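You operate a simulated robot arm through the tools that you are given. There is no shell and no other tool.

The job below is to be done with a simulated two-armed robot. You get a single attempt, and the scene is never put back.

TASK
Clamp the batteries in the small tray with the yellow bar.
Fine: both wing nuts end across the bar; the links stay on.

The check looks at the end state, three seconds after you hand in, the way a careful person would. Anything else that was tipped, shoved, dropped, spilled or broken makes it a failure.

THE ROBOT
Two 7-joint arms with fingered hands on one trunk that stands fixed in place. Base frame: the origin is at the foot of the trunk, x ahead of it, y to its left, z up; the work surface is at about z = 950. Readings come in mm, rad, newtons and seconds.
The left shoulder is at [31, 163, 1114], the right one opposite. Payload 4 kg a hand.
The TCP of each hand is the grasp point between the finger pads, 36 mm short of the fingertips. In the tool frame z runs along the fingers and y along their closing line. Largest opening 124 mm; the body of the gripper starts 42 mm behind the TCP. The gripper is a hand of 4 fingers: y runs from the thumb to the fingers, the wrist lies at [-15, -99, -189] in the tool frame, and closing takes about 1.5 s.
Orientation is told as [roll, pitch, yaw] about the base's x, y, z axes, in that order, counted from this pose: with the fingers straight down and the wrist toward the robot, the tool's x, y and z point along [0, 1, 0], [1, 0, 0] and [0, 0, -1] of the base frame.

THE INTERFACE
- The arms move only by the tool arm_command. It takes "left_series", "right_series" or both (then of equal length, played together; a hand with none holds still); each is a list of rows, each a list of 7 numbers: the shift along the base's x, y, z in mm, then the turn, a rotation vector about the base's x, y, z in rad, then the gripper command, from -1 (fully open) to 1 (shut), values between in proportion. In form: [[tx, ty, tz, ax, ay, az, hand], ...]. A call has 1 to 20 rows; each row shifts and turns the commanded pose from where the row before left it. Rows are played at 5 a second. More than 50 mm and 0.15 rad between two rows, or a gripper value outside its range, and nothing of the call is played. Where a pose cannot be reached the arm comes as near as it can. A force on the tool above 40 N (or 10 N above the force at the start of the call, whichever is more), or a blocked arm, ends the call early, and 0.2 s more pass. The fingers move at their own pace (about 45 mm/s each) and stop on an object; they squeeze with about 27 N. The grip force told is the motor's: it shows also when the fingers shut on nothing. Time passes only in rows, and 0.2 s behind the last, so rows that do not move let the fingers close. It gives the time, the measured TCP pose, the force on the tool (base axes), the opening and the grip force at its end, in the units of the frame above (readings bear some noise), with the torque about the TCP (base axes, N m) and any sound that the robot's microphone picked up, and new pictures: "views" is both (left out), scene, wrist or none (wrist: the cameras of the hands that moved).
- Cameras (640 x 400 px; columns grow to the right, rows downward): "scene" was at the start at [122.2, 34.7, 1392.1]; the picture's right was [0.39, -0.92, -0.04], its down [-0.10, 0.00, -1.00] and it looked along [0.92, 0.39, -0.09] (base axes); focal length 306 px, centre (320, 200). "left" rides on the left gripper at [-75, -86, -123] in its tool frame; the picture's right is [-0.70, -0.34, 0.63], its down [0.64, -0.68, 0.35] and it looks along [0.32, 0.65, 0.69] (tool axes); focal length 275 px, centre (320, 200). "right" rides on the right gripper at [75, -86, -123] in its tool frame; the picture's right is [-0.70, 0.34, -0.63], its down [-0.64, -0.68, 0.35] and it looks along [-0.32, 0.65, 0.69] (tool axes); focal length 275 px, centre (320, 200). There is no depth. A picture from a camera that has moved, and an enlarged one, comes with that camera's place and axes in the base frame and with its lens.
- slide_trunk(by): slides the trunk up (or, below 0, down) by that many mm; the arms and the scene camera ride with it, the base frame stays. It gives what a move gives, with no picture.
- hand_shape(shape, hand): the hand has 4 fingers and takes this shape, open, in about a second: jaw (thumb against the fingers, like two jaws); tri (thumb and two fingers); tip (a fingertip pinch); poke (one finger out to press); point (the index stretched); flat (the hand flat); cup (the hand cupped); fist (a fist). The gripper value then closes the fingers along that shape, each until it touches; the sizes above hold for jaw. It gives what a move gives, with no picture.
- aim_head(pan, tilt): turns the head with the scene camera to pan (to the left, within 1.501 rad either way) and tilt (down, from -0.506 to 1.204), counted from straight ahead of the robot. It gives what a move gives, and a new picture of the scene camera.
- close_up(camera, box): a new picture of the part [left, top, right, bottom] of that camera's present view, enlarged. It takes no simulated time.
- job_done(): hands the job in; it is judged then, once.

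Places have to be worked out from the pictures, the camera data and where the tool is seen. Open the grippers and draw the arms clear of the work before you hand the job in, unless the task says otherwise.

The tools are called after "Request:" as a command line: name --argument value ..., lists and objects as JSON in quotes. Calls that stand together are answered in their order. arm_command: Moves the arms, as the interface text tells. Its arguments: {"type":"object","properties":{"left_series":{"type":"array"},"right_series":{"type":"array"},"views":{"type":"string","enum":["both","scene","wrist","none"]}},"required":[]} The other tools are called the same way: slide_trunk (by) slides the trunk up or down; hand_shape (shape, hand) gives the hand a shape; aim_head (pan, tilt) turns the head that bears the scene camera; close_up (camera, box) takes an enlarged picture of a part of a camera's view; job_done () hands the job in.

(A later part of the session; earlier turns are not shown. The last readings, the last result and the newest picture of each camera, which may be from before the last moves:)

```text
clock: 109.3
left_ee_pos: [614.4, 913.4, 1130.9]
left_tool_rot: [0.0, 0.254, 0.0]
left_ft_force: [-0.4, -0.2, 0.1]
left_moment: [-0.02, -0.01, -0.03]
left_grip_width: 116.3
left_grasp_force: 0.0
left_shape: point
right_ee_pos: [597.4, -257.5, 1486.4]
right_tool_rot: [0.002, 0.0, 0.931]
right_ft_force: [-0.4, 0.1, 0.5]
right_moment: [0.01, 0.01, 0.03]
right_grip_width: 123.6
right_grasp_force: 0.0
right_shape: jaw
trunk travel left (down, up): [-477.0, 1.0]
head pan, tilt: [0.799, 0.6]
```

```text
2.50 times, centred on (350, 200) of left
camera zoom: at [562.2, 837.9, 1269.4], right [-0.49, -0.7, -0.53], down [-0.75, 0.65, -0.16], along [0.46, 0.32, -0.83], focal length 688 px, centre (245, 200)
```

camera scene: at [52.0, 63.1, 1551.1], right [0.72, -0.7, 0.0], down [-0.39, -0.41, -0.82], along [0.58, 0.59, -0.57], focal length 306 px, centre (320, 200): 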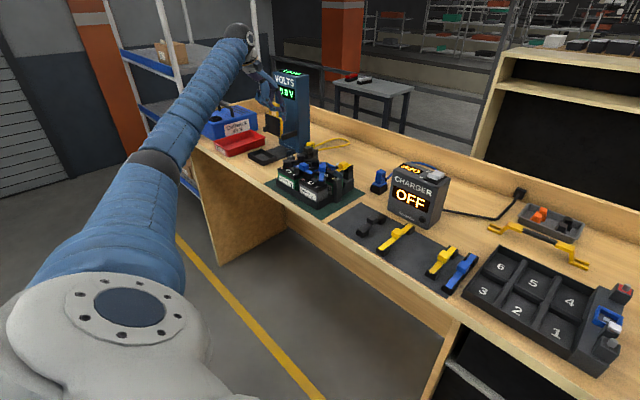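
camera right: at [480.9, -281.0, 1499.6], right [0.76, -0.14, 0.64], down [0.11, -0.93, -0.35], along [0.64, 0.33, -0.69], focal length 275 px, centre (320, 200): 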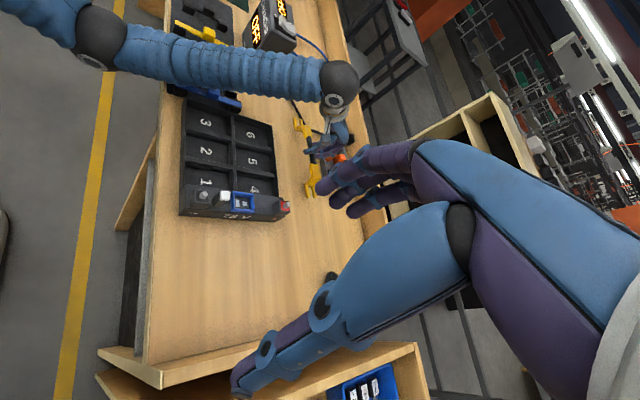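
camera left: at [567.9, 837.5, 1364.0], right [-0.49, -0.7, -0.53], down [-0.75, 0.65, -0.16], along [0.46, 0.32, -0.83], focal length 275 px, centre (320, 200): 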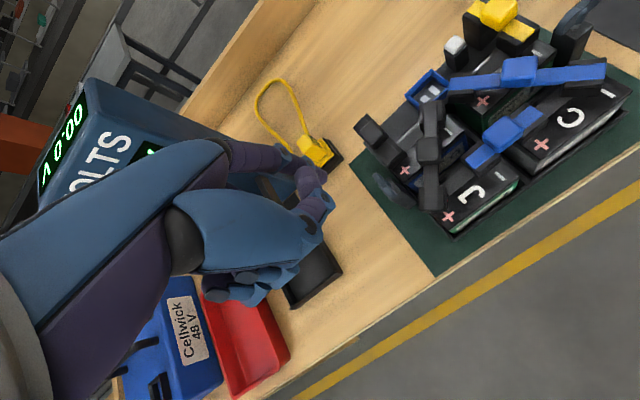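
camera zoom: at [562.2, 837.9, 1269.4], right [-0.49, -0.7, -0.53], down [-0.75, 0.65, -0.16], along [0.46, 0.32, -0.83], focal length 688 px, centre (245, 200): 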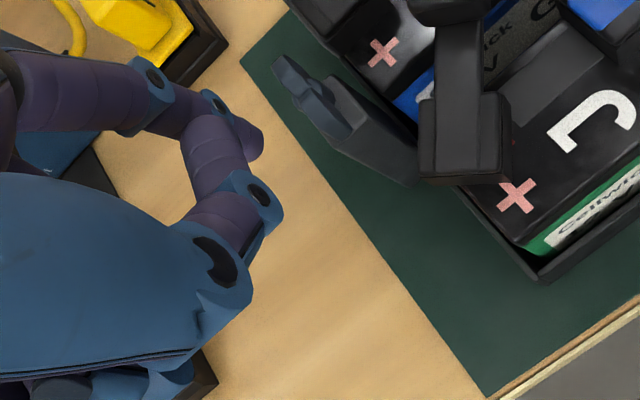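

The tip is at about [681, 898, 1080]. I lower 26 mm and start pushing towards -y.

Request:
arm_command --left_series '[[1, 0, -13, 0, 0, 0, -1], [1, 0, -13, 0, 0, 0, -1], [0, -4, 0, 0, 0, 0, -1], [0, -4, 0, 0, 0, 0, -1], [0, -4, 0, 0, 0, 0, -1], [0, -4, 0, 0, 0, 0, -1]]' --views "none"

Request:
close_up --camera "scene" --box '[270, 125, 330, 175]'

Request:
close_up --camera "left" --box '[250, 80, 450, 240]'

```text
clock: 110.7
left_ee_pos: [618.7, 896.9, 1104.3]
left_tool_rot: [0.0, 0.252, 0.0]
left_ft_force: [0.0, 3.1, 1.0]
left_moment: [0.07, -0.03, 0.16]
left_grip_width: 116.4
left_grasp_force: 0.0
left_shape: point
right_ee_pos: [597.8, -256.7, 1485.5]
right_tool_rot: [0.0, 0.0, 0.934]
right_ft_force: [0.4, -1.2, -0.5]
right_moment: [-0.01, 0.02, -0.02]
right_grip_width: 123.5
right_grasp_force: 0.0
right_shape: jaw
trunk travel left (down, up): [-477.0, 1.0]
head pan, tilt: [0.799, 0.6]
```

```text
8.00 times, centred on (300, 150) of scene
camera zoom: at [52.2, 63.5, 1551.0], right [0.72, -0.7, 0.0], down [-0.39, -0.41, -0.82], along [0.58, 0.59, -0.57], focal length 2449 px, centre (480, 600)
```

zoom: 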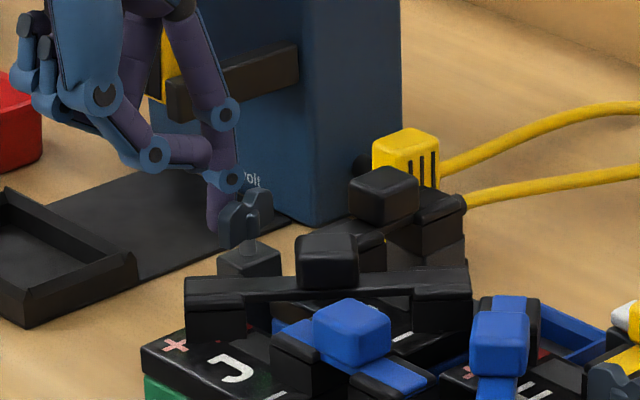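

```text
2.50 times, centred on (350, 160) of left
camera zoom: at [565.8, 821.9, 1243.8], right [-0.48, -0.7, -0.53], down [-0.75, 0.64, -0.16], along [0.46, 0.32, -0.83], focal length 688 px, centre (245, 300)
```

zoom: 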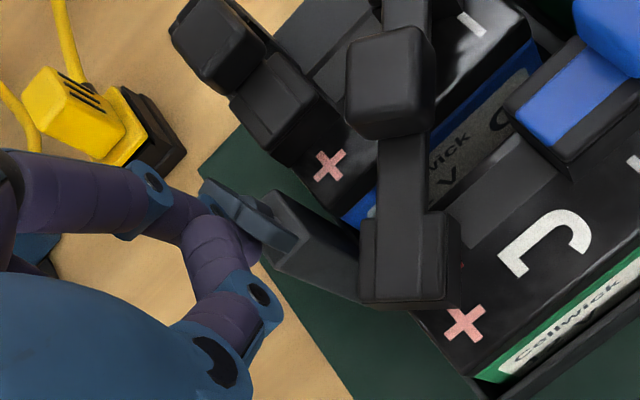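

Contact at 3 N and the wing begins to move. I keep pushing.

Request:
arm_command --left_series '[[0, -4, 0, 0, 0, 0, -1], [0, -4, 0, 0, 0, 0, -1], [0, -4, 0, 0, 0, 0, -1]]' --views "none"

Request:
close_up --camera "scene" --box '[270, 125, 330, 175]'

Request:
close_up --camera "left" --box '[250, 80, 450, 240]'

```text
clock: 111.5
left_ee_pos: [617.0, 883.5, 1103.6]
left_tool_rot: [0.001, 0.252, -0.002]
left_ft_force: [-3.2, 0.7, 0.4]
left_moment: [0.05, 0.13, -0.01]
left_grip_width: 116.0
left_grasp_force: 0.0
left_shape: point
right_ee_pos: [597.5, -257.4, 1485.3]
right_tool_rot: [0.0, -0.001, 0.932]
right_ft_force: [0.1, -0.2, -0.6]
right_moment: [0.01, 0.02, 0.0]
right_grip_width: 124.1
right_grasp_force: 0.1
right_shape: jaw
trunk travel left (down, up): [-477.0, 1.0]
head pan, tilt: [0.799, 0.6]
```

```text
8.00 times, centred on (300, 150) of scene
camera zoom: at [51.9, 62.6, 1551.1], right [0.72, -0.7, 0.0], down [-0.39, -0.4, -0.83], along [0.58, 0.59, -0.56], focal length 2449 px, centre (480, 600)
```

zoom: 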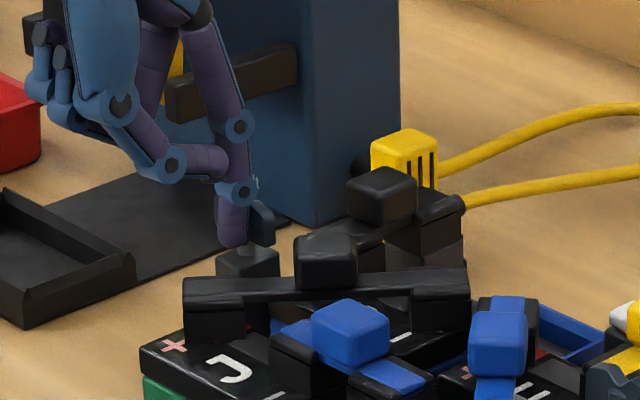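

```text
2.50 times, centred on (350, 160) of left
camera zoom: at [565.0, 808.7, 1243.9], right [-0.49, -0.7, -0.53], down [-0.75, 0.65, -0.16], along [0.46, 0.31, -0.83], focal length 688 px, centre (245, 300)
```

zoom: 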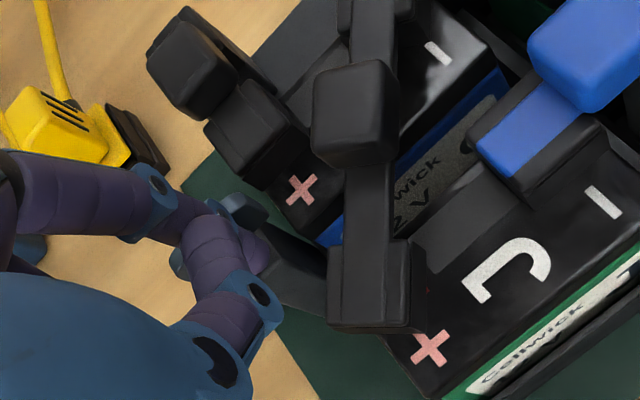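

The wing has swung round by a good part. I push another 7 mm and look.

Request:
arm_command --left_series '[[0, -4, 0, 0, 0, 0, -1], [0, -3, 0, 0, 0, 0, -1], [0, 0, 0, 0, 0, 0, -1]]' --views "none"

Request:
close_up --camera "scene" --box '[270, 125, 330, 175]'

Request:
close_up --camera "left" --box '[270, 110, 370, 190]'

```text
clock: 112.3
left_ee_pos: [615.6, 877.9, 1104.8]
left_tool_rot: [0.0, 0.252, -0.002]
left_ft_force: [-2.8, 0.6, 1.8]
left_moment: [0.01, 0.01, -0.02]
left_grip_width: 116.1
left_grasp_force: 0.0
left_shape: point
right_ee_pos: [595.8, -257.3, 1485.2]
right_tool_rot: [0.001, 0.001, 0.933]
right_ft_force: [-1.1, 1.2, -1.2]
right_moment: [0.02, -0.02, 0.02]
right_grip_width: 123.6
right_grasp_force: 0.0
right_shape: jaw
trunk travel left (down, up): [-477.0, 1.0]
head pan, tilt: [0.799, 0.6]
```

```text
8.00 times, centred on (300, 150) of scene
camera zoom: at [51.8, 63.3, 1551.1], right [0.72, -0.7, 0.0], down [-0.39, -0.41, -0.82], along [0.58, 0.59, -0.57], focal length 2449 px, centre (480, 600)
```

zoom: 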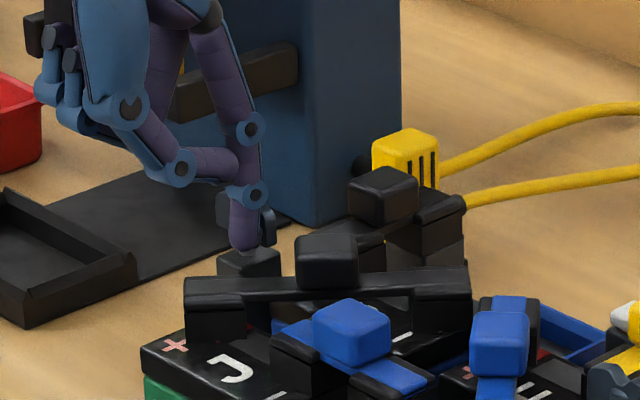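

```text
5.00 times, centred on (320, 150) of left
camera zoom: at [564.6, 802.3, 1244.3], right [-0.49, -0.7, -0.53], down [-0.75, 0.65, -0.17], along [0.46, 0.32, -0.83], focal length 1376 px, centre (320, 450)
```

zoom: 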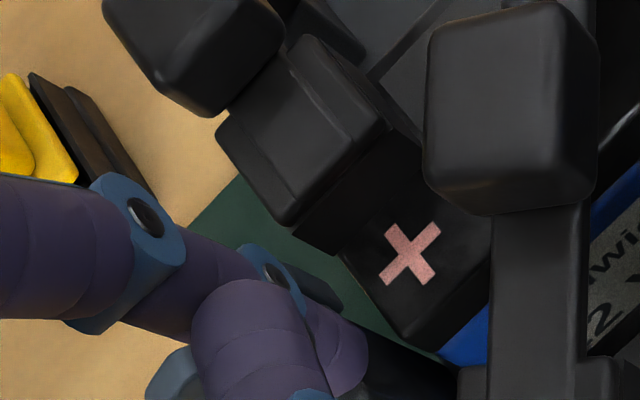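

Both lobes are now where a wing along y would appear. I withdraw the finger to -x and up, then check.

Request:
arm_command --left_series '[[-6, 0, 0, 0, 0, 0, -1], [-6, 0, 5, 0, 0, 0, -1], [0, 0, 30, 0, 0, 0, -1], [0, 10, 40, 0, 0, 0, -1], [0, 20, 40, 0, 0, 0, -1]]' --views "none"

Request:
close_up --camera "scene" --box '[260, 130, 372, 200]'

Request:
close_up --camera "left" --box '[330, 60, 490, 180]'

```text
clock: 113.5
left_ee_pos: [603.5, 909.3, 1218.8]
left_tool_rot: [0.001, 0.255, 0.0]
left_ft_force: [-0.2, -0.1, 0.1]
left_moment: [-0.02, -0.02, 0.01]
left_grip_width: 116.3
left_grasp_force: 0.1
left_shape: point
right_ee_pos: [597.0, -257.2, 1485.5]
right_tool_rot: [0.0, 0.0, 0.931]
right_ft_force: [0.0, 0.4, 1.0]
right_moment: [0.04, -0.01, 0.02]
right_grip_width: 123.6
right_grasp_force: 0.0
right_shape: jaw
trunk travel left (down, up): [-477.0, 1.0]
head pan, tilt: [0.799, 0.6]
```

```text
5.71 times, centred on (316, 165) of scene
camera zoom: at [52.5, 62.7, 1551.1], right [0.72, -0.7, 0.0], down [-0.39, -0.4, -0.82], along [0.57, 0.59, -0.57], focal length 1750 px, centre (343, 400)
```

zoom: 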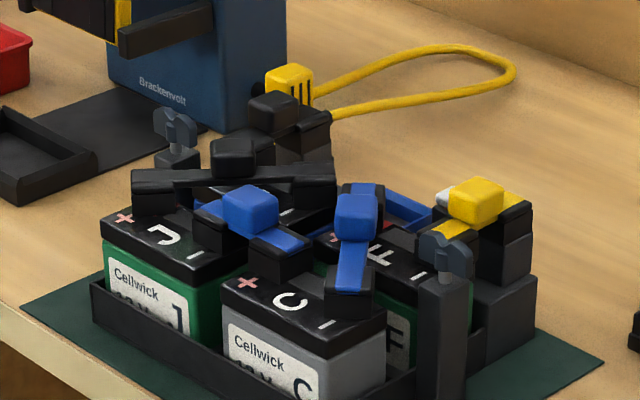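

```text
3.33 times, centred on (410, 120) of left
camera zoom: at [551.7, 834.0, 1357.9], right [-0.49, -0.7, -0.53], down [-0.75, 0.65, -0.16], along [0.46, 0.31, -0.83], focal length 918 px, centre (20, 467)
```

zoom: 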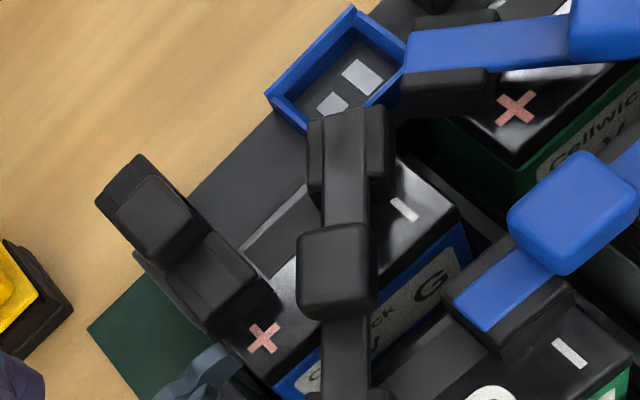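

Both wings now lie along the bar line and all links are on. The pack may have moved a few mm, so I re-measure both posts with both cameras.

Request:
close_up --camera "scene" --box '[320, 160, 360, 190]'

Request:
close_up --camera "scene" --box '[275, 140, 315, 165]'

Request:
close_up --camera "left" --box '[350, 140, 430, 200]'

Request:
close_up --camera "left" --box '[440, 0, 640, 120]'

```text
13.33 times, centred on (340, 175) of scene
camera zoom: at [52.5, 62.7, 1551.1], right [0.72, -0.7, 0.0], down [-0.39, -0.4, -0.82], along [0.57, 0.59, -0.57], focal length 4082 px, centre (53, 533)
```

zoom: 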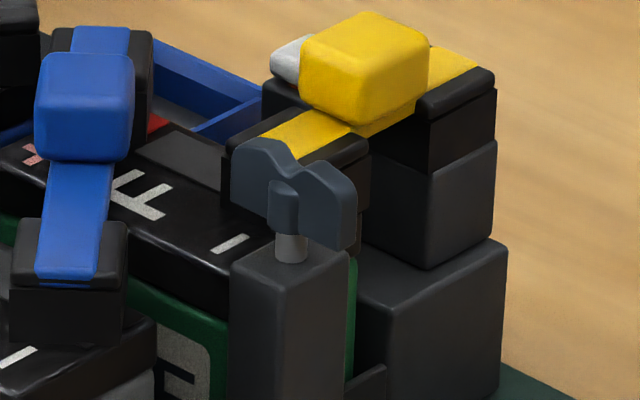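

```text
16.00 times, centred on (295, 152) of scene
camera zoom: at [52.5, 62.7, 1551.1], right [0.72, -0.7, 0.0], down [-0.39, -0.4, -0.82], along [0.57, 0.59, -0.57], focal length 4899 px, centre (720, 960)
```

zoom: 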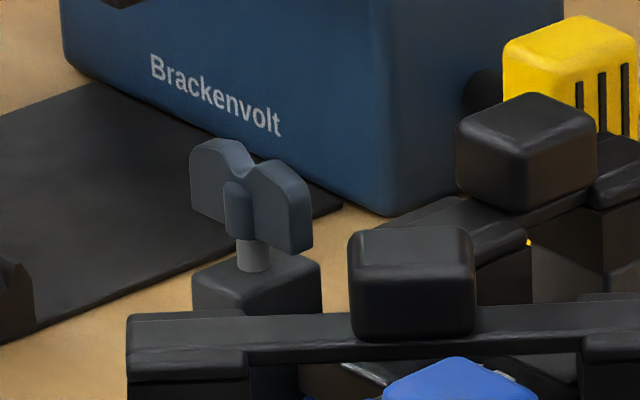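

```text
6.67 times, centred on (390, 170) of left
camera zoom: at [551.7, 834.0, 1357.9], right [-0.49, -0.7, -0.53], down [-0.75, 0.65, -0.16], along [0.46, 0.31, -0.83], focal length 1835 px, centre (-147, 400)
```

zoom: 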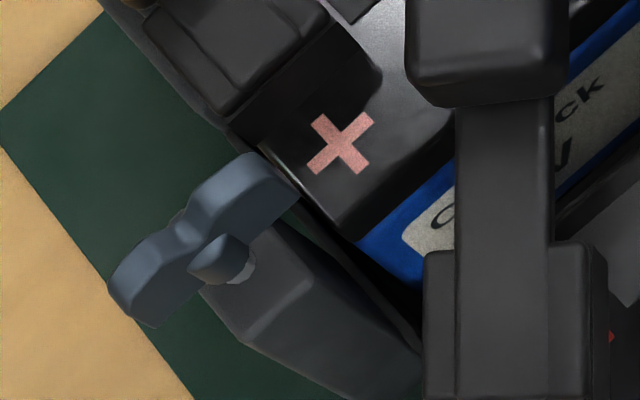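

```text
3.20 times, centred on (540, 60) of left
camera zoom: at [551.7, 834.0, 1357.9], right [-0.49, -0.7, -0.53], down [-0.75, 0.65, -0.16], along [0.46, 0.31, -0.83], focal length 881 px, centre (-384, 648)
```

zoom: 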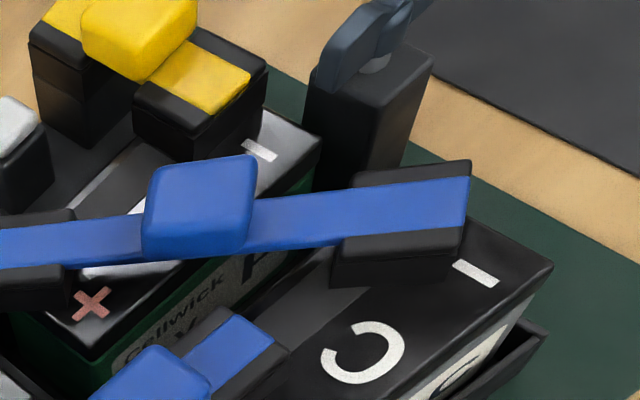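

Re-measured: near post [695, 641], far post [691, 874.6], tops z ≈1042 (pack shifted ~2 mm). Now I go back for the bar: jaw shape, swing over to the bar at safe height.

Request:
arm_command --left_series '[[-5, -20, 20, 0, -0.125, 0, -1], [0, -40, 20, 0, -0.13, 0, -1], [0, -48, 0, 0, 0, 0, -1], [10, -48, 0, 0, 0, 0, -1], [15, -45, 0, 0, 0, 0, -1], [15, -45, 0, 0, 0, 0, -1], [15, -45, 0, 0, 0, 0, -1], [15, -45, 0, 0, 0, 0, -1], [10, -48, 0, 0, 0, 0, -1], [10, -48, 0, 0, 0, 0, -1], [15, -45, 0, 0, 0, 0, -1], [20, -45, 0, 0, 0, 0, -1]]' --views "none"

Request:
hand_shape --hand "left" --shape "jaw"

Request:
aim_head --pan 0.1 --tilt 0.7

```text
clock: 116.1
left_ee_pos: [724.6, 384.2, 1256.7]
left_tool_rot: [0.003, -0.002, -0.001]
left_ft_force: [-0.1, -0.8, -0.9]
left_moment: [0.0, -0.01, 0.0]
left_grip_width: 116.2
left_grasp_force: 0.0
left_shape: point
right_ee_pos: [599.5, -258.8, 1483.9]
right_tool_rot: [0.001, -0.001, 0.933]
right_ft_force: [1.0, -0.4, -0.3]
right_moment: [0.03, 0.01, 0.02]
right_grip_width: 123.8
right_grasp_force: 0.1
right_shape: jaw
trunk travel left (down, up): [-477.0, 1.0]
head pan, tilt: [0.799, 0.6]
```

```text
clock: 117.0
left_ee_pos: [724.1, 385.9, 1256.8]
left_tool_rot: [0.0, -0.002, -0.003]
left_ft_force: [0.0, 0.6, -0.2]
left_moment: [0.01, 0.02, 0.0]
left_grip_width: 123.6
left_grasp_force: 0.1
left_shape: jaw
right_ee_pos: [598.3, -256.8, 1485.1]
right_tool_rot: [0.0, 0.0, 0.932]
right_ft_force: [-0.2, -0.1, 0.7]
right_moment: [0.02, -0.01, -0.01]
right_grip_width: 123.3
right_grasp_force: 0.0
right_shape: jaw
trunk travel left (down, up): [-477.0, 1.0]
head pan, tilt: [0.799, 0.6]
```

```text
clock: 118.1
left_ee_pos: [724.2, 386.4, 1256.9]
left_tool_rot: [0.0, -0.002, -0.001]
left_ft_force: [-0.2, -0.2, -0.3]
left_moment: [0.0, 0.0, -0.01]
left_grip_width: 123.8
left_grasp_force: 0.0
left_shape: jaw
right_ee_pos: [596.4, -257.2, 1485.1]
right_tool_rot: [0.0, -0.001, 0.932]
right_ft_force: [0.3, 0.3, 0.8]
right_moment: [-0.01, 0.03, 0.01]
right_grip_width: 123.7
right_grasp_force: 0.0
right_shape: jaw
trunk travel left (down, up): [-477.0, 1.0]
head pan, tilt: [0.099, 0.7]
camera scene: at [75.4, 8.1, 1542.4], right [0.1, -0.99, 0.0], down [-0.64, -0.06, -0.76], along [0.76, 0.08, -0.64], focal length 306 px, centre (320, 200)
```

scene: 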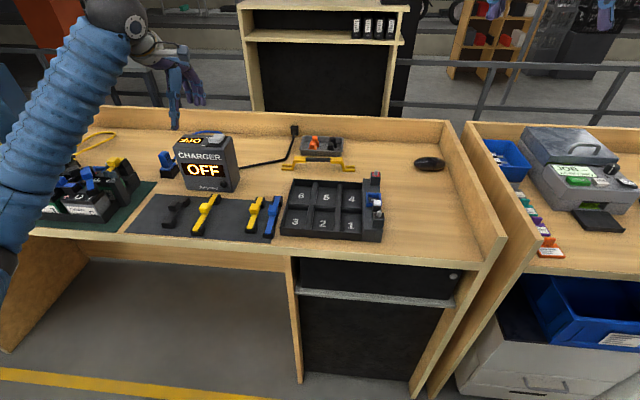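

All clear and the bar stands where I left it. I move above it with the same small tilt and yaw as at release.

Request:
arm_command --left_series '[[23, -33, 0, 0.029, 0, -0.03, -0.3], [23, -33, 0, 0, 0, 0, -0.3], [23, -33, 0, 0, 0, 0, -0.3], [23, -33, 0, 0, 0, 0, -0.3], [23, -33, 0, 0, 0, 0, -0.3], [24, -33, -10, 0, 0, 0, -0.3], [24, -33, -25, 0, 0, 0, 0], [24, -33, -30, 0, 0, 0, 0], [22, -25, -30, 0, 0, 0, 0.1], [0, 0, -30, 0, 0, 0, 0.2], [0, 0, 0, 0, 0, 0, 0.2]]' --views "both"

Request:
close_up --camera "scene" --box '[270, 90, 390, 180]'

```text
refused: row 8 steps farther than a row can; nothing moved
```

```text
4.44 times, centred on (330, 135) of scene
camera zoom: at [75.4, 8.1, 1542.4], right [0.1, -0.99, 0.0], down [-0.64, -0.06, -0.76], along [0.76, 0.08, -0.64], focal length 1361 px, centre (276, 489)
```

zoom: 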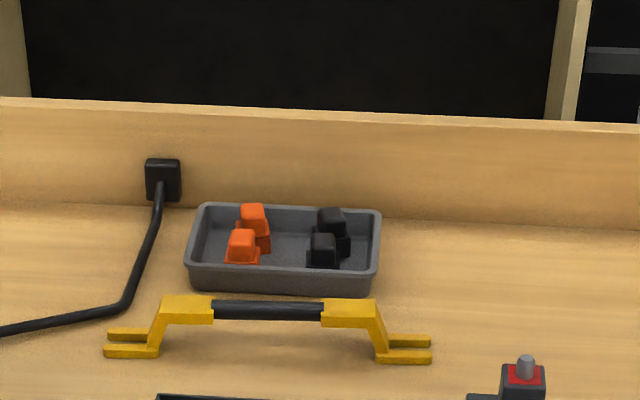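

One row was too long; I resend with smaller steps.

Request:
arm_command --left_series '[[23, -33, 0, 0.029, 0, -0.03, -0.3], [23, -33, 0, 0, 0, 0, -0.3], [23, -33, 0, 0, 0, 0, -0.3], [23, -33, 0, 0, 0, 0, -0.3], [23, -33, 0, 0, 0, 0, -0.3], [24, -33, -10, 0, 0, 0, -0.3], [24, -33, -20, 0, 0, 0, 0], [24, -33, -20, 0, 0, 0, 0], [22, -25, -30, 0, 0, 0, 0.1], [0, 0, -35, 0, 0, 0, 0.2], [0, 0, 0, 0, 0, 0, 0.2]]' --views "none"

Request:
close_up --camera "left" --box '[260, 140, 620, 380]'

Request:
close_up --camera "scene" --box '[270, 90, 390, 180]'

```text
clock: 120.5
left_ee_pos: [931.7, 96.9, 1140.8]
left_tool_rot: [0.031, -0.002, -0.032]
left_ft_force: [0.2, 0.0, 0.2]
left_moment: [0.01, -0.02, -0.02]
left_grip_width: 50.1
left_grasp_force: 0.0
left_shape: jaw
right_ee_pos: [596.6, -257.0, 1485.0]
right_tool_rot: [-0.001, 0.0, 0.932]
right_ft_force: [0.3, -0.4, -0.1]
right_moment: [0.02, 0.01, 0.01]
right_grip_width: 123.5
right_grasp_force: 0.1
right_shape: jaw
trunk travel left (down, up): [-477.0, 1.0]
head pan, tilt: [0.099, 0.7]
```

```text
1.67 times, centred on (440, 260) of left
camera zoom: at [843.2, 21.1, 1260.5], right [-0.36, -0.67, -0.66], down [-0.66, 0.68, -0.33], along [0.66, 0.32, -0.68], focal length 459 px, centre (120, 100)
```

zoom: 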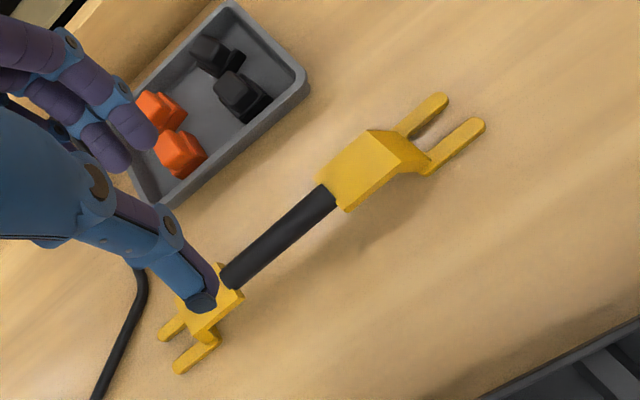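

```text
4.44 times, centred on (330, 135) of scene
camera zoom: at [75.2, 7.3, 1542.5], right [0.1, -1.0, 0.0], down [-0.64, -0.06, -0.76], along [0.76, 0.08, -0.64], focal length 1361 px, centre (276, 489)
```

zoom: 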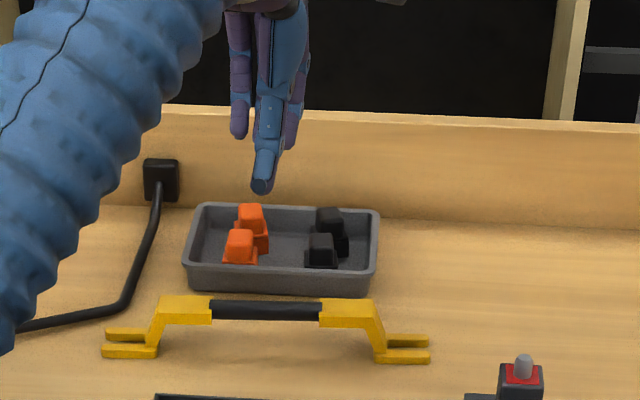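

From above, the bar lies yawed about +0.05 rad, centre [934, 101]. I align the hand to it (yaw +0.05, roll 0), and descend to grip height.

Request:
arm_command --left_series '[[1, 3, -30, -0.03, 0, 0.04, 0.2], [0, 0, -30, 0, 0, 0.04, 0.2], [0, 0, -30, 0, 0, 0, 0.2], [0, 0, -20, 0, 0, 0, 0.2], [0, 0, -10, 0, 0, 0, 0.2], [0, 0, -7, 0, 0, 0, 0.2], [0, 0, 0, 0, 0, 0, 0.2]]' --views "none"

Request:
close_up --camera "left" --box '[220, 110, 560, 380]'

Request:
close_up --camera "scene" --box '[270, 90, 390, 180]'

```text
clock: 122.1
left_ee_pos: [935.5, 98.8, 1015.2]
left_tool_rot: [0.0, -0.001, 0.049]
left_ft_force: [-0.8, -0.4, 0.3]
left_moment: [-0.03, 0.0, 0.02]
left_grip_width: 49.7
left_grasp_force: 0.1
left_shape: jaw
right_ee_pos: [596.7, -258.0, 1484.5]
right_tool_rot: [-0.001, 0.0, 0.932]
right_ft_force: [0.4, -0.7, -0.2]
right_moment: [0.02, 0.02, -0.01]
right_grip_width: 123.8
right_grasp_force: 0.1
right_shape: jaw
trunk travel left (down, up): [-477.0, 1.0]
head pan, tilt: [0.099, 0.7]
```

```text
1.48 times, centred on (390, 245) of left
camera zoom: at [852.6, 20.2, 1137.3], right [-0.3, -0.71, -0.63], down [-0.71, 0.61, -0.35], along [0.63, 0.35, -0.69], focal length 408 px, centre (216, 133)
```

zoom: 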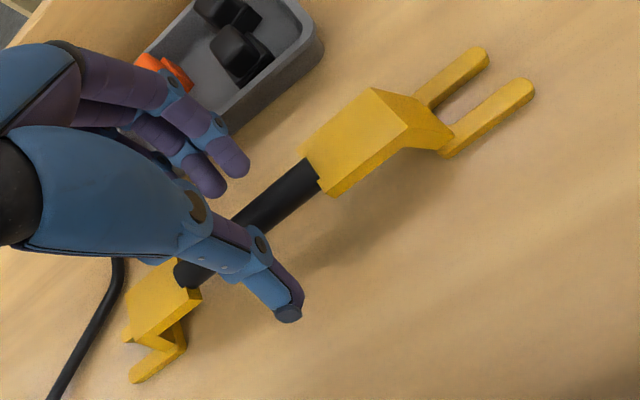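

```text
4.44 times, centred on (330, 135) of scene
camera zoom: at [75.2, 7.7, 1542.4], right [0.1, -1.0, 0.0], down [-0.64, -0.06, -0.76], along [0.76, 0.08, -0.64], focal length 1361 px, centre (276, 489)
```

zoom: 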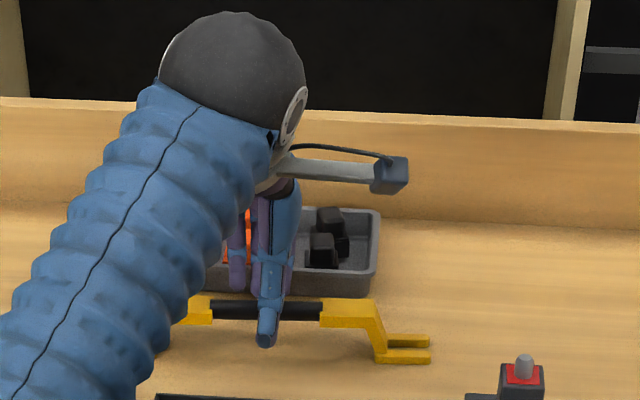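

Well placed. I lower 2 mm and close on the grip, then lift slightly.

Request:
arm_command --left_series '[[0, 0, -2, 0, 0, 0, 0.4], [0, 0, 0, 0, 0, 0, 0.7], [0, 0, 0, 0, 0, 0, 1], [0, 0, 0, 0, 0, 0, 1], [0, 0, 0, 0, 0, 0, 1], [0, 0, 0, 0, 0, 0, 1], [0, 0, 0, 0, 0, 0, 1], [0, 0, 0, 0, 0, 0, 1], [0, 0, 10, 0, 0, 0, 1], [0, 0, 25, 0, 0, 0, 1], [0, 0, 35, 0, 0, 0, 1], [0, 0, 35, 0, 0, 0, 1]]' --views "none"

Request:
close_up --camera "left" --box '[220, 110, 560, 380]'

Request:
close_up --camera "scene" --box '[270, 60, 390, 150]'

```text
clock: 124.7
left_ee_pos: [934.0, 99.1, 1120.0]
left_tool_rot: [0.0, -0.001, 0.049]
left_ft_force: [-0.8, 0.2, -1.0]
left_moment: [0.01, 0.02, -0.03]
left_grip_width: 11.5
left_grasp_force: 26.6
left_shape: jaw
right_ee_pos: [596.8, -256.5, 1486.3]
right_tool_rot: [0.001, 0.001, 0.93]
right_ft_force: [-0.6, 0.0, 0.3]
right_moment: [-0.02, -0.01, 0.02]
right_grip_width: 123.5
right_grasp_force: 0.1
right_shape: jaw
trunk travel left (down, up): [-477.0, 1.0]
head pan, tilt: [0.099, 0.7]
```

```text
1.48 times, centred on (390, 245) of left
camera zoom: at [852.7, 18.5, 1242.5], right [-0.3, -0.71, -0.63], down [-0.71, 0.61, -0.35], along [0.63, 0.35, -0.69], focal length 408 px, centre (216, 133)
```

zoom: 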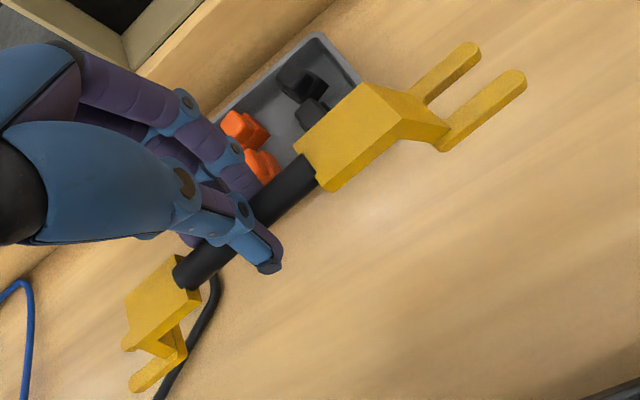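

```text
4.44 times, centred on (330, 105) of scene
camera zoom: at [75.0, 7.6, 1542.5], right [0.1, -1.0, 0.0], down [-0.64, -0.06, -0.76], along [0.76, 0.08, -0.64], focal length 1361 px, centre (276, 622)
```

zoom: 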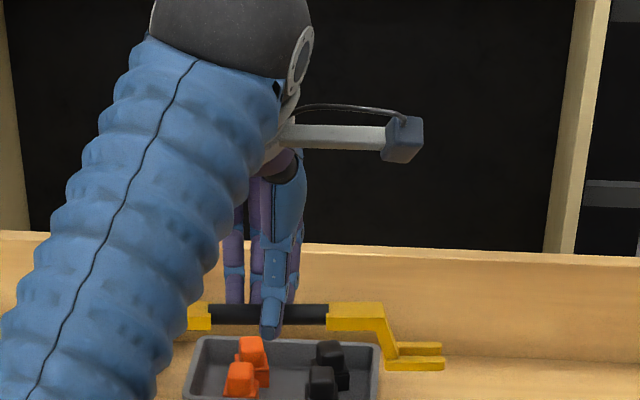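

Bar held again; relative to the tool it is yawed about +0.04 and centred within 1 mm. I carry it over to the pack at safe height and turn the yaw back by 0.07.

Request:
arm_command --left_series '[[-20, 0, 40, 0, 0, -0.035, 1], [-25, 0, 40, 0, 0, -0.035, 1], [-35, 10, 30, 0, 0, 0, 1], [-40, 20, 15, 0, 0, 0, 1], [-40, 25, 10, 0, 0, 0, 1], [-35, 33, 5, 0, 0, 0, 1], [-25, 40, 0, 0, 0, 0, 1], [-15, 45, 0, 0, 0, 0, 1], [-6, 48, 0, 0, 0, 0, 1], [0, 48, 0, 0, 0, 0, 1], [0, 48, 0, 0, 0, 0, 1], [0, 48, 0, 0, 0, 0, 1], [0, 48, 0, 0, 0, 0, 1], [0, 48, 0, 0, 0, 0, 1], [0, 48, 0, 0, 0, 0, 1], [0, 48, 0, 0, 0, 0, 1], [0, 48, 0, 0, 0, 0, 1], [0, 48, -20, 0, 0, 0, 1], [0, 45, -30, 0, 0, 0, 1], [0, 6, -10, 0, 0, 0, 1]]' --views "none"

Request:
aim_head --pan 0.8 --tilt 0.6

Request:
close_up --camera "scene" --box '[250, 100, 378, 200]'

Request:
close_up --camera "left" --box '[220, 100, 620, 390]'

```text
refused: row 18 steps farther than a row can; nothing moved
```

```text
clock: 125.8
left_ee_pos: [935.4, 97.6, 1119.2]
left_tool_rot: [0.0, -0.002, 0.05]
left_ft_force: [-0.5, 0.2, -2.2]
left_moment: [-0.02, 0.02, 0.01]
left_grip_width: 11.4
left_grasp_force: 26.9
left_shape: jaw
right_ee_pos: [597.1, -257.0, 1485.8]
right_tool_rot: [-0.001, 0.001, 0.933]
right_ft_force: [0.0, 0.2, 0.1]
right_moment: [0.0, -0.01, -0.01]
right_grip_width: 123.7
right_grasp_force: 0.0
right_shape: jaw
trunk travel left (down, up): [-477.0, 1.0]
head pan, tilt: [0.799, 0.6]
camera scene: at [52.6, 62.7, 1551.0], right [0.72, -0.7, 0.0], down [-0.39, -0.4, -0.82], along [0.58, 0.59, -0.57], focal length 306 px, centre (320, 200)
```

scene: 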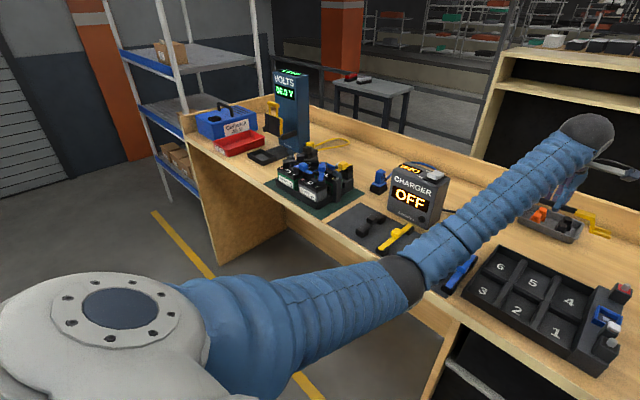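

```text
4.00 times, centred on (314, 150) of scene
camera zoom: at [52.6, 62.7, 1551.0], right [0.72, -0.7, 0.0], down [-0.39, -0.4, -0.82], along [0.58, 0.59, -0.57], focal length 1225 px, centre (344, 400)
```

zoom: 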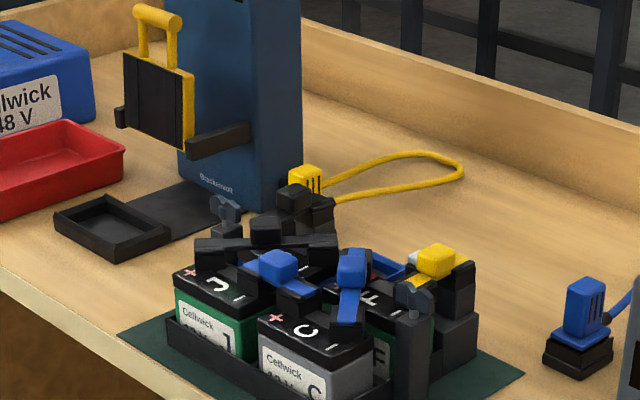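

```text
1.38 times, centred on (420, 245) of left
camera zoom: at [853.2, 18.5, 1242.1], right [-0.3, -0.71, -0.63], down [-0.71, 0.61, -0.35], along [0.63, 0.35, -0.69], focal length 380 px, centre (182, 138)
```

zoom: 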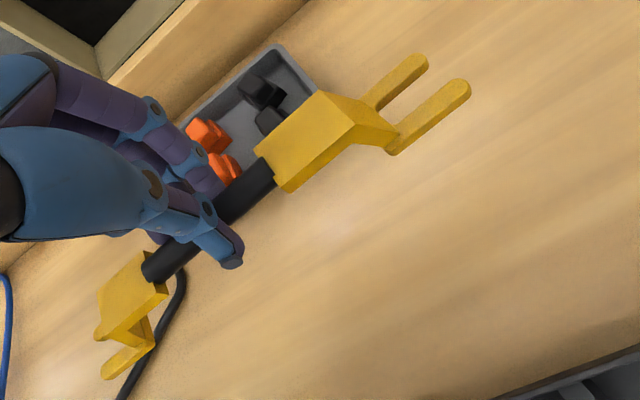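

Again one row was too long; I resend with shorter rows in two calls.

Request:
arm_command --left_series '[[-20, 0, 38, 0, 0, -0.035, 1], [-25, 0, 38, 0, 0, -0.035, 1], [-35, 10, 28, 0, 0, 0, 1], [-38, 20, 15, 0, 0, 0, 1], [-38, 25, 10, 0, 0, 0, 1], [-35, 33, 5, 0, 0, 0, 1], [-25, 40, 0, 0, 0, 0, 1], [-15, 44, 0, 0, 0, 0, 1], [-10, 46, 0, 0, 0, 0, 1], [0, 46, 0, 0, 0, 0, 1], [0, 46, 0, 0, 0, 0, 1], [0, 46, 0, 0, 0, 0, 1], [0, 46, 0, 0, 0, 0, 1], [0, 46, 0, 0, 0, 0, 1], [0, 46, 0, 0, 0, 0, 1], [0, 46, 0, 0, 0, 0, 1], [0, 46, 0, 0, 0, 0, 1], [0, 40, -20, 0, 0, 0, 1], [0, 31, -30, 0, 0, 0, 1], [0, 0, 0, 0, 0, 0, 1]]' --views "none"

Request:
close_up --camera "scene" --box '[250, 100, 378, 200]'

Request:
close_up --camera "left" --box '[220, 100, 620, 390]'

```text
clock: 130.0
left_ee_pos: [692.1, 757.7, 1203.1]
left_tool_rot: [0.0, -0.002, -0.022]
left_ft_force: [-0.6, -0.2, -2.2]
left_moment: [0.0, 0.0, -0.03]
left_grip_width: 10.9
left_grasp_force: 26.7
left_shape: jaw
right_ee_pos: [598.3, -257.9, 1484.8]
right_tool_rot: [0.0, -0.001, 0.931]
right_ft_force: [0.5, -0.2, 0.6]
right_moment: [0.03, 0.01, -0.02]
right_grip_width: 123.8
right_grasp_force: 0.0
right_shape: jaw
trunk travel left (down, up): [-477.0, 1.0]
head pan, tilt: [0.799, 0.6]
```

```text
4.00 times, centred on (314, 150) of scene
camera zoom: at [52.6, 62.4, 1551.1], right [0.72, -0.7, 0.0], down [-0.39, -0.4, -0.83], along [0.57, 0.59, -0.56], focal length 1225 px, centre (344, 400)
```

zoom: 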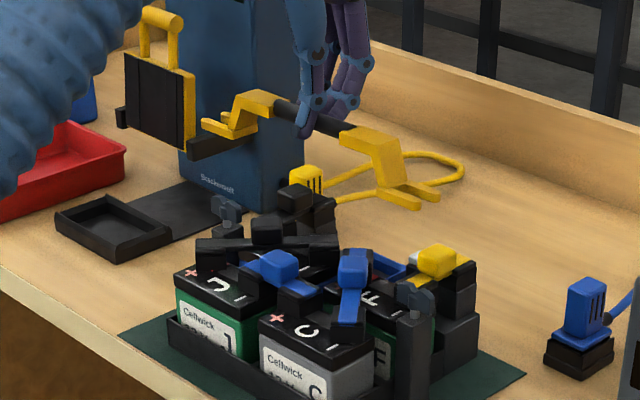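

```text
1.38 times, centred on (420, 245) of left
camera zoom: at [604.9, 683.4, 1325.9], right [-0.35, -0.69, -0.63], down [-0.67, 0.66, -0.35], along [0.66, 0.3, -0.69], focal length 380 px, centre (182, 138)
```

zoom: 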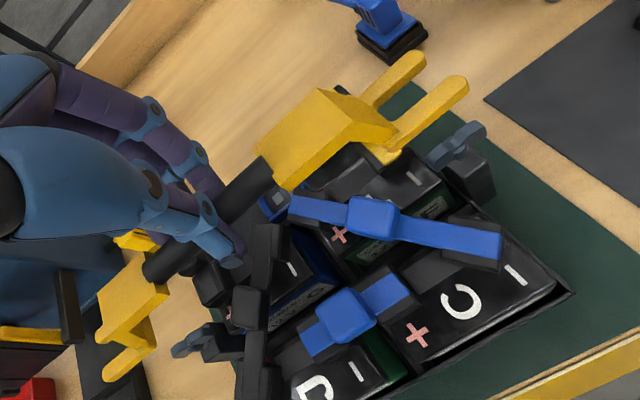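

Now both forks and both nuts are visible to the hand camera. I take precise close-ups of the fork tips from both cameras.

Request:
close_up --camera "scene" --box '[330, 138, 370, 168]'

Request:
close_up --camera "scene" --box '[292, 115, 332, 145]'

Request:
close_up --camera "left" --box '[440, 120, 600, 250]'

Request:
close_up --camera "left" --box '[270, 280, 430, 400]'

```text
13.33 times, centred on (350, 153) of scene
camera zoom: at [52.6, 62.4, 1551.1], right [0.72, -0.7, 0.0], down [-0.39, -0.4, -0.83], along [0.57, 0.59, -0.56], focal length 4082 px, centre (-80, 827)
```

zoom: 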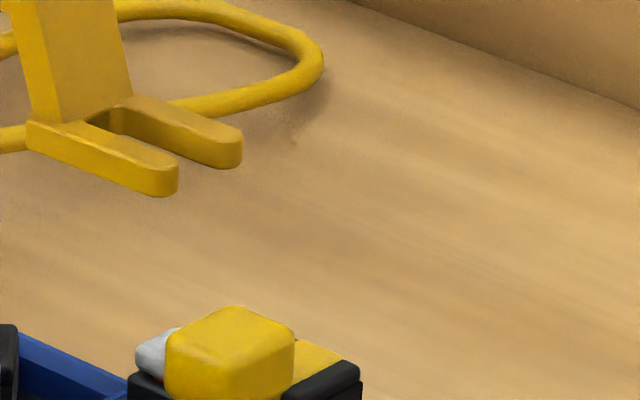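

```text
13.33 times, centred on (312, 130) of scene
camera zoom: at [52.6, 62.4, 1551.1], right [0.72, -0.7, 0.0], down [-0.39, -0.4, -0.83], along [0.57, 0.59, -0.56], focal length 4082 px, centre (427, 1133)
```

zoom: 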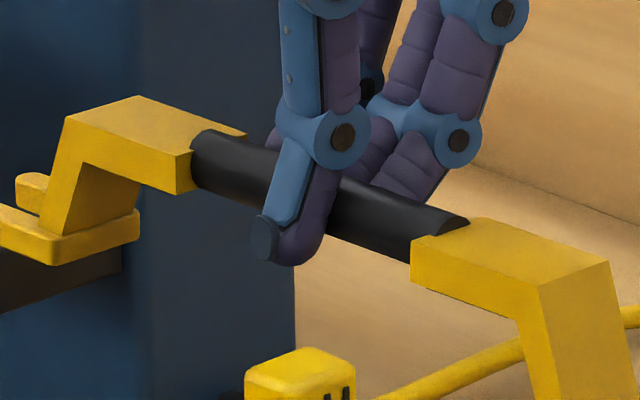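

```text
3.08 times, centred on (520, 185) of left
camera zoom: at [604.9, 683.4, 1325.9], right [-0.35, -0.69, -0.63], down [-0.67, 0.66, -0.35], along [0.66, 0.3, -0.69], focal length 847 px, centre (-295, 246)
```

zoom: 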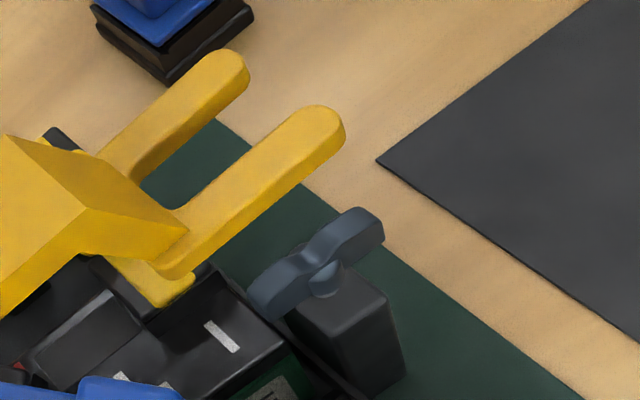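

```text
3.33 times, centred on (350, 340) of left
camera zoom: at [604.9, 683.4, 1325.9], right [-0.35, -0.69, -0.63], down [-0.67, 0.66, -0.35], along [0.66, 0.3, -0.69], focal length 918 px, centre (220, -267)
```

zoom: 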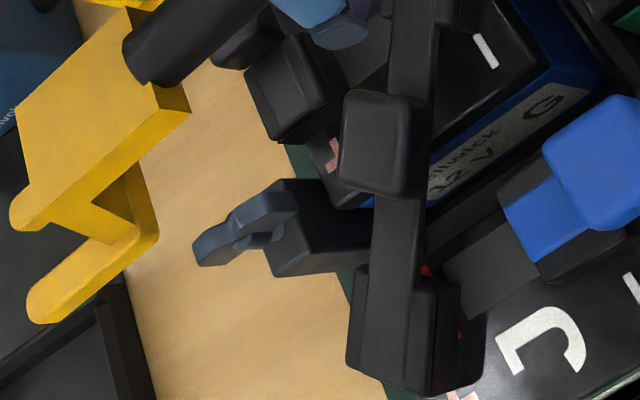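

The bar is level; its centre is about [694, 757.5] with yaw +0.03, versus posts' line centre [693, 757.8], yaw +0.017. I trim and lower 60 mm to just above the wings.

Request:
arm_command --left_series '[[-1, 0, -10, 0, 0, -0.012, 1], [0, 0, -20, 0, 0, 0, 1], [0, 0, -20, 0, 0, 0, 1], [0, 0, -10, 0, 0, 0, 1], [0, 0, 0, 0, 0, 0, 1]]' --views "none"

Request:
close_up --camera "scene" --box '[260, 125, 372, 195]'

Request:
close_up --camera "left" --box '[420, 120, 580, 240]'

Request:
close_up --camera "left" --box '[240, 270, 400, 390]'

```text
clock: 131.2
left_ee_pos: [693.8, 756.8, 1142.5]
left_tool_rot: [-0.001, -0.001, -0.033]
left_ft_force: [-0.3, -0.5, -0.7]
left_moment: [-0.01, 0.0, 0.03]
left_grip_width: 10.9
left_grasp_force: 27.4
left_shape: jaw
right_ee_pos: [597.5, -256.6, 1485.1]
right_tool_rot: [-0.001, 0.0, 0.931]
right_ft_force: [-0.8, 0.3, 0.1]
right_moment: [0.02, 0.05, -0.02]
right_grip_width: 123.9
right_grasp_force: 0.0
right_shape: jaw
trunk travel left (down, up): [-477.0, 1.0]
head pan, tilt: [0.799, 0.6]
```

```text
5.71 times, centred on (316, 160) of scene
camera zoom: at [52.3, 63.2, 1551.1], right [0.72, -0.7, 0.0], down [-0.39, -0.41, -0.82], along [0.58, 0.59, -0.57], focal length 1750 px, centre (343, 429)
```

zoom: 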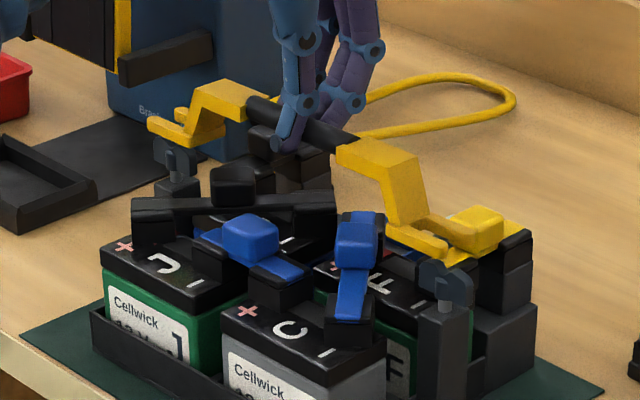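

```text
3.33 times, centred on (500, 180) of left
camera zoom: at [605.2, 686.0, 1264.6], right [-0.36, -0.68, -0.63], down [-0.66, 0.67, -0.35], along [0.66, 0.29, -0.69], focal length 918 px, centre (-280, 267)
```

zoom: 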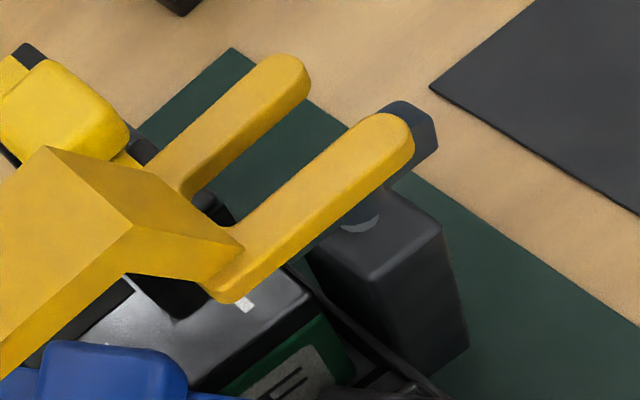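

```text
3.33 times, centred on (320, 330) of left
camera zoom: at [605.2, 686.0, 1264.6], right [-0.36, -0.68, -0.63], down [-0.66, 0.67, -0.35], along [0.66, 0.29, -0.69], focal length 918 px, centre (320, -233)
```

zoom: 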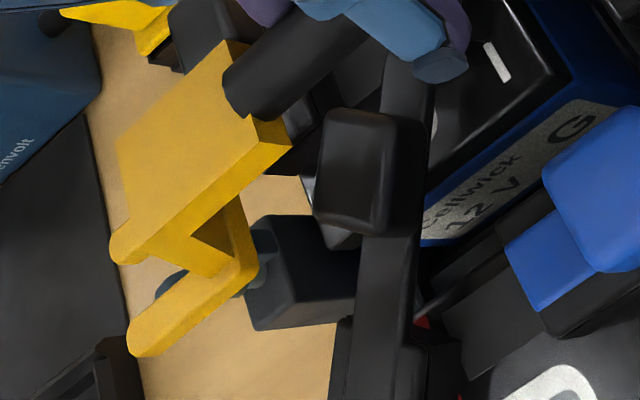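

The slots sit over the nuts within about 1.5 mm at each end. I trim the yaw by -0.012 and lower another 18 mm so that the wings start entering the slots, watching force.

Request:
arm_command --left_series '[[0, 0, 0, 0, 0, -0.012, 1], [0, 0, -6, 0, 0, 0, 1], [0, 0, -6, 0, 0, 0, 1], [0, 0, -6, 0, 0, 0, 1], [0, 0, 0, 0, 0, 0, 1]]' --views "none"

Request:
close_up --camera "scene" --box '[260, 130, 372, 200]'

Request:
close_up --camera "left" --box '[420, 120, 580, 240]'

Request:
close_up --camera "left" --box '[240, 270, 400, 390]'

```text
clock: 132.4
left_ee_pos: [694.4, 757.8, 1124.5]
left_tool_rot: [-0.001, -0.002, -0.046]
left_ft_force: [-0.1, -0.3, -0.9]
left_moment: [0.01, 0.01, 0.0]
left_grip_width: 11.1
left_grasp_force: 26.3
left_shape: jaw
right_ee_pos: [597.7, -257.4, 1484.9]
right_tool_rot: [-0.001, 0.001, 0.932]
right_ft_force: [0.1, 0.6, -0.2]
right_moment: [0.0, -0.02, 0.01]
right_grip_width: 124.0
right_grasp_force: 0.1
right_shape: jaw
trunk travel left (down, up): [-477.0, 1.0]
head pan, tilt: [0.799, 0.6]
```

```text
5.71 times, centred on (316, 165) of scene
camera zoom: at [52.4, 63.2, 1551.0], right [0.72, -0.7, 0.0], down [-0.39, -0.41, -0.82], along [0.58, 0.59, -0.57], focal length 1750 px, centre (343, 400)
```

zoom: 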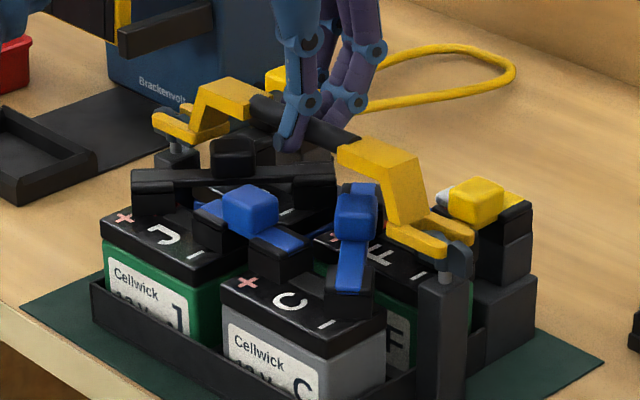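

```text
3.33 times, centred on (500, 180) of left
camera zoom: at [605.3, 686.4, 1246.8], right [-0.37, -0.68, -0.63], down [-0.65, 0.67, -0.35], along [0.66, 0.29, -0.69], focal length 918 px, centre (-280, 267)
```

zoom: 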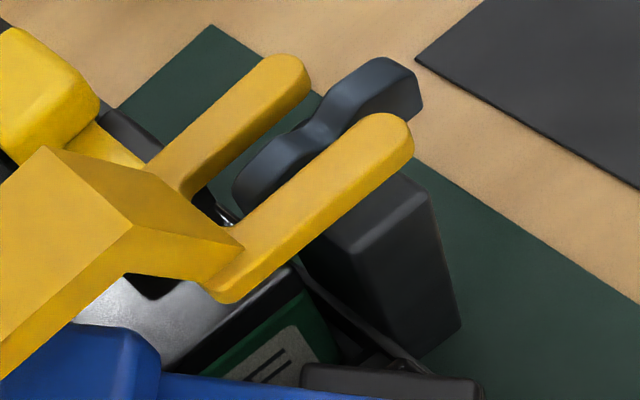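

```text
3.33 times, centred on (320, 330) of left
camera zoom: at [605.3, 686.4, 1246.8], right [-0.37, -0.68, -0.63], down [-0.65, 0.67, -0.35], along [0.66, 0.29, -0.69], focal length 918 px, centre (320, -233)
```

zoom: 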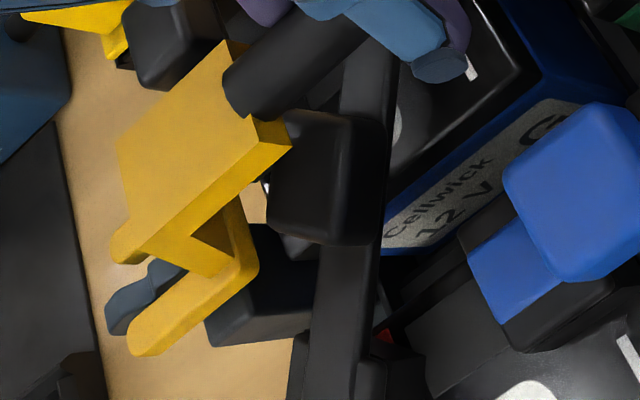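

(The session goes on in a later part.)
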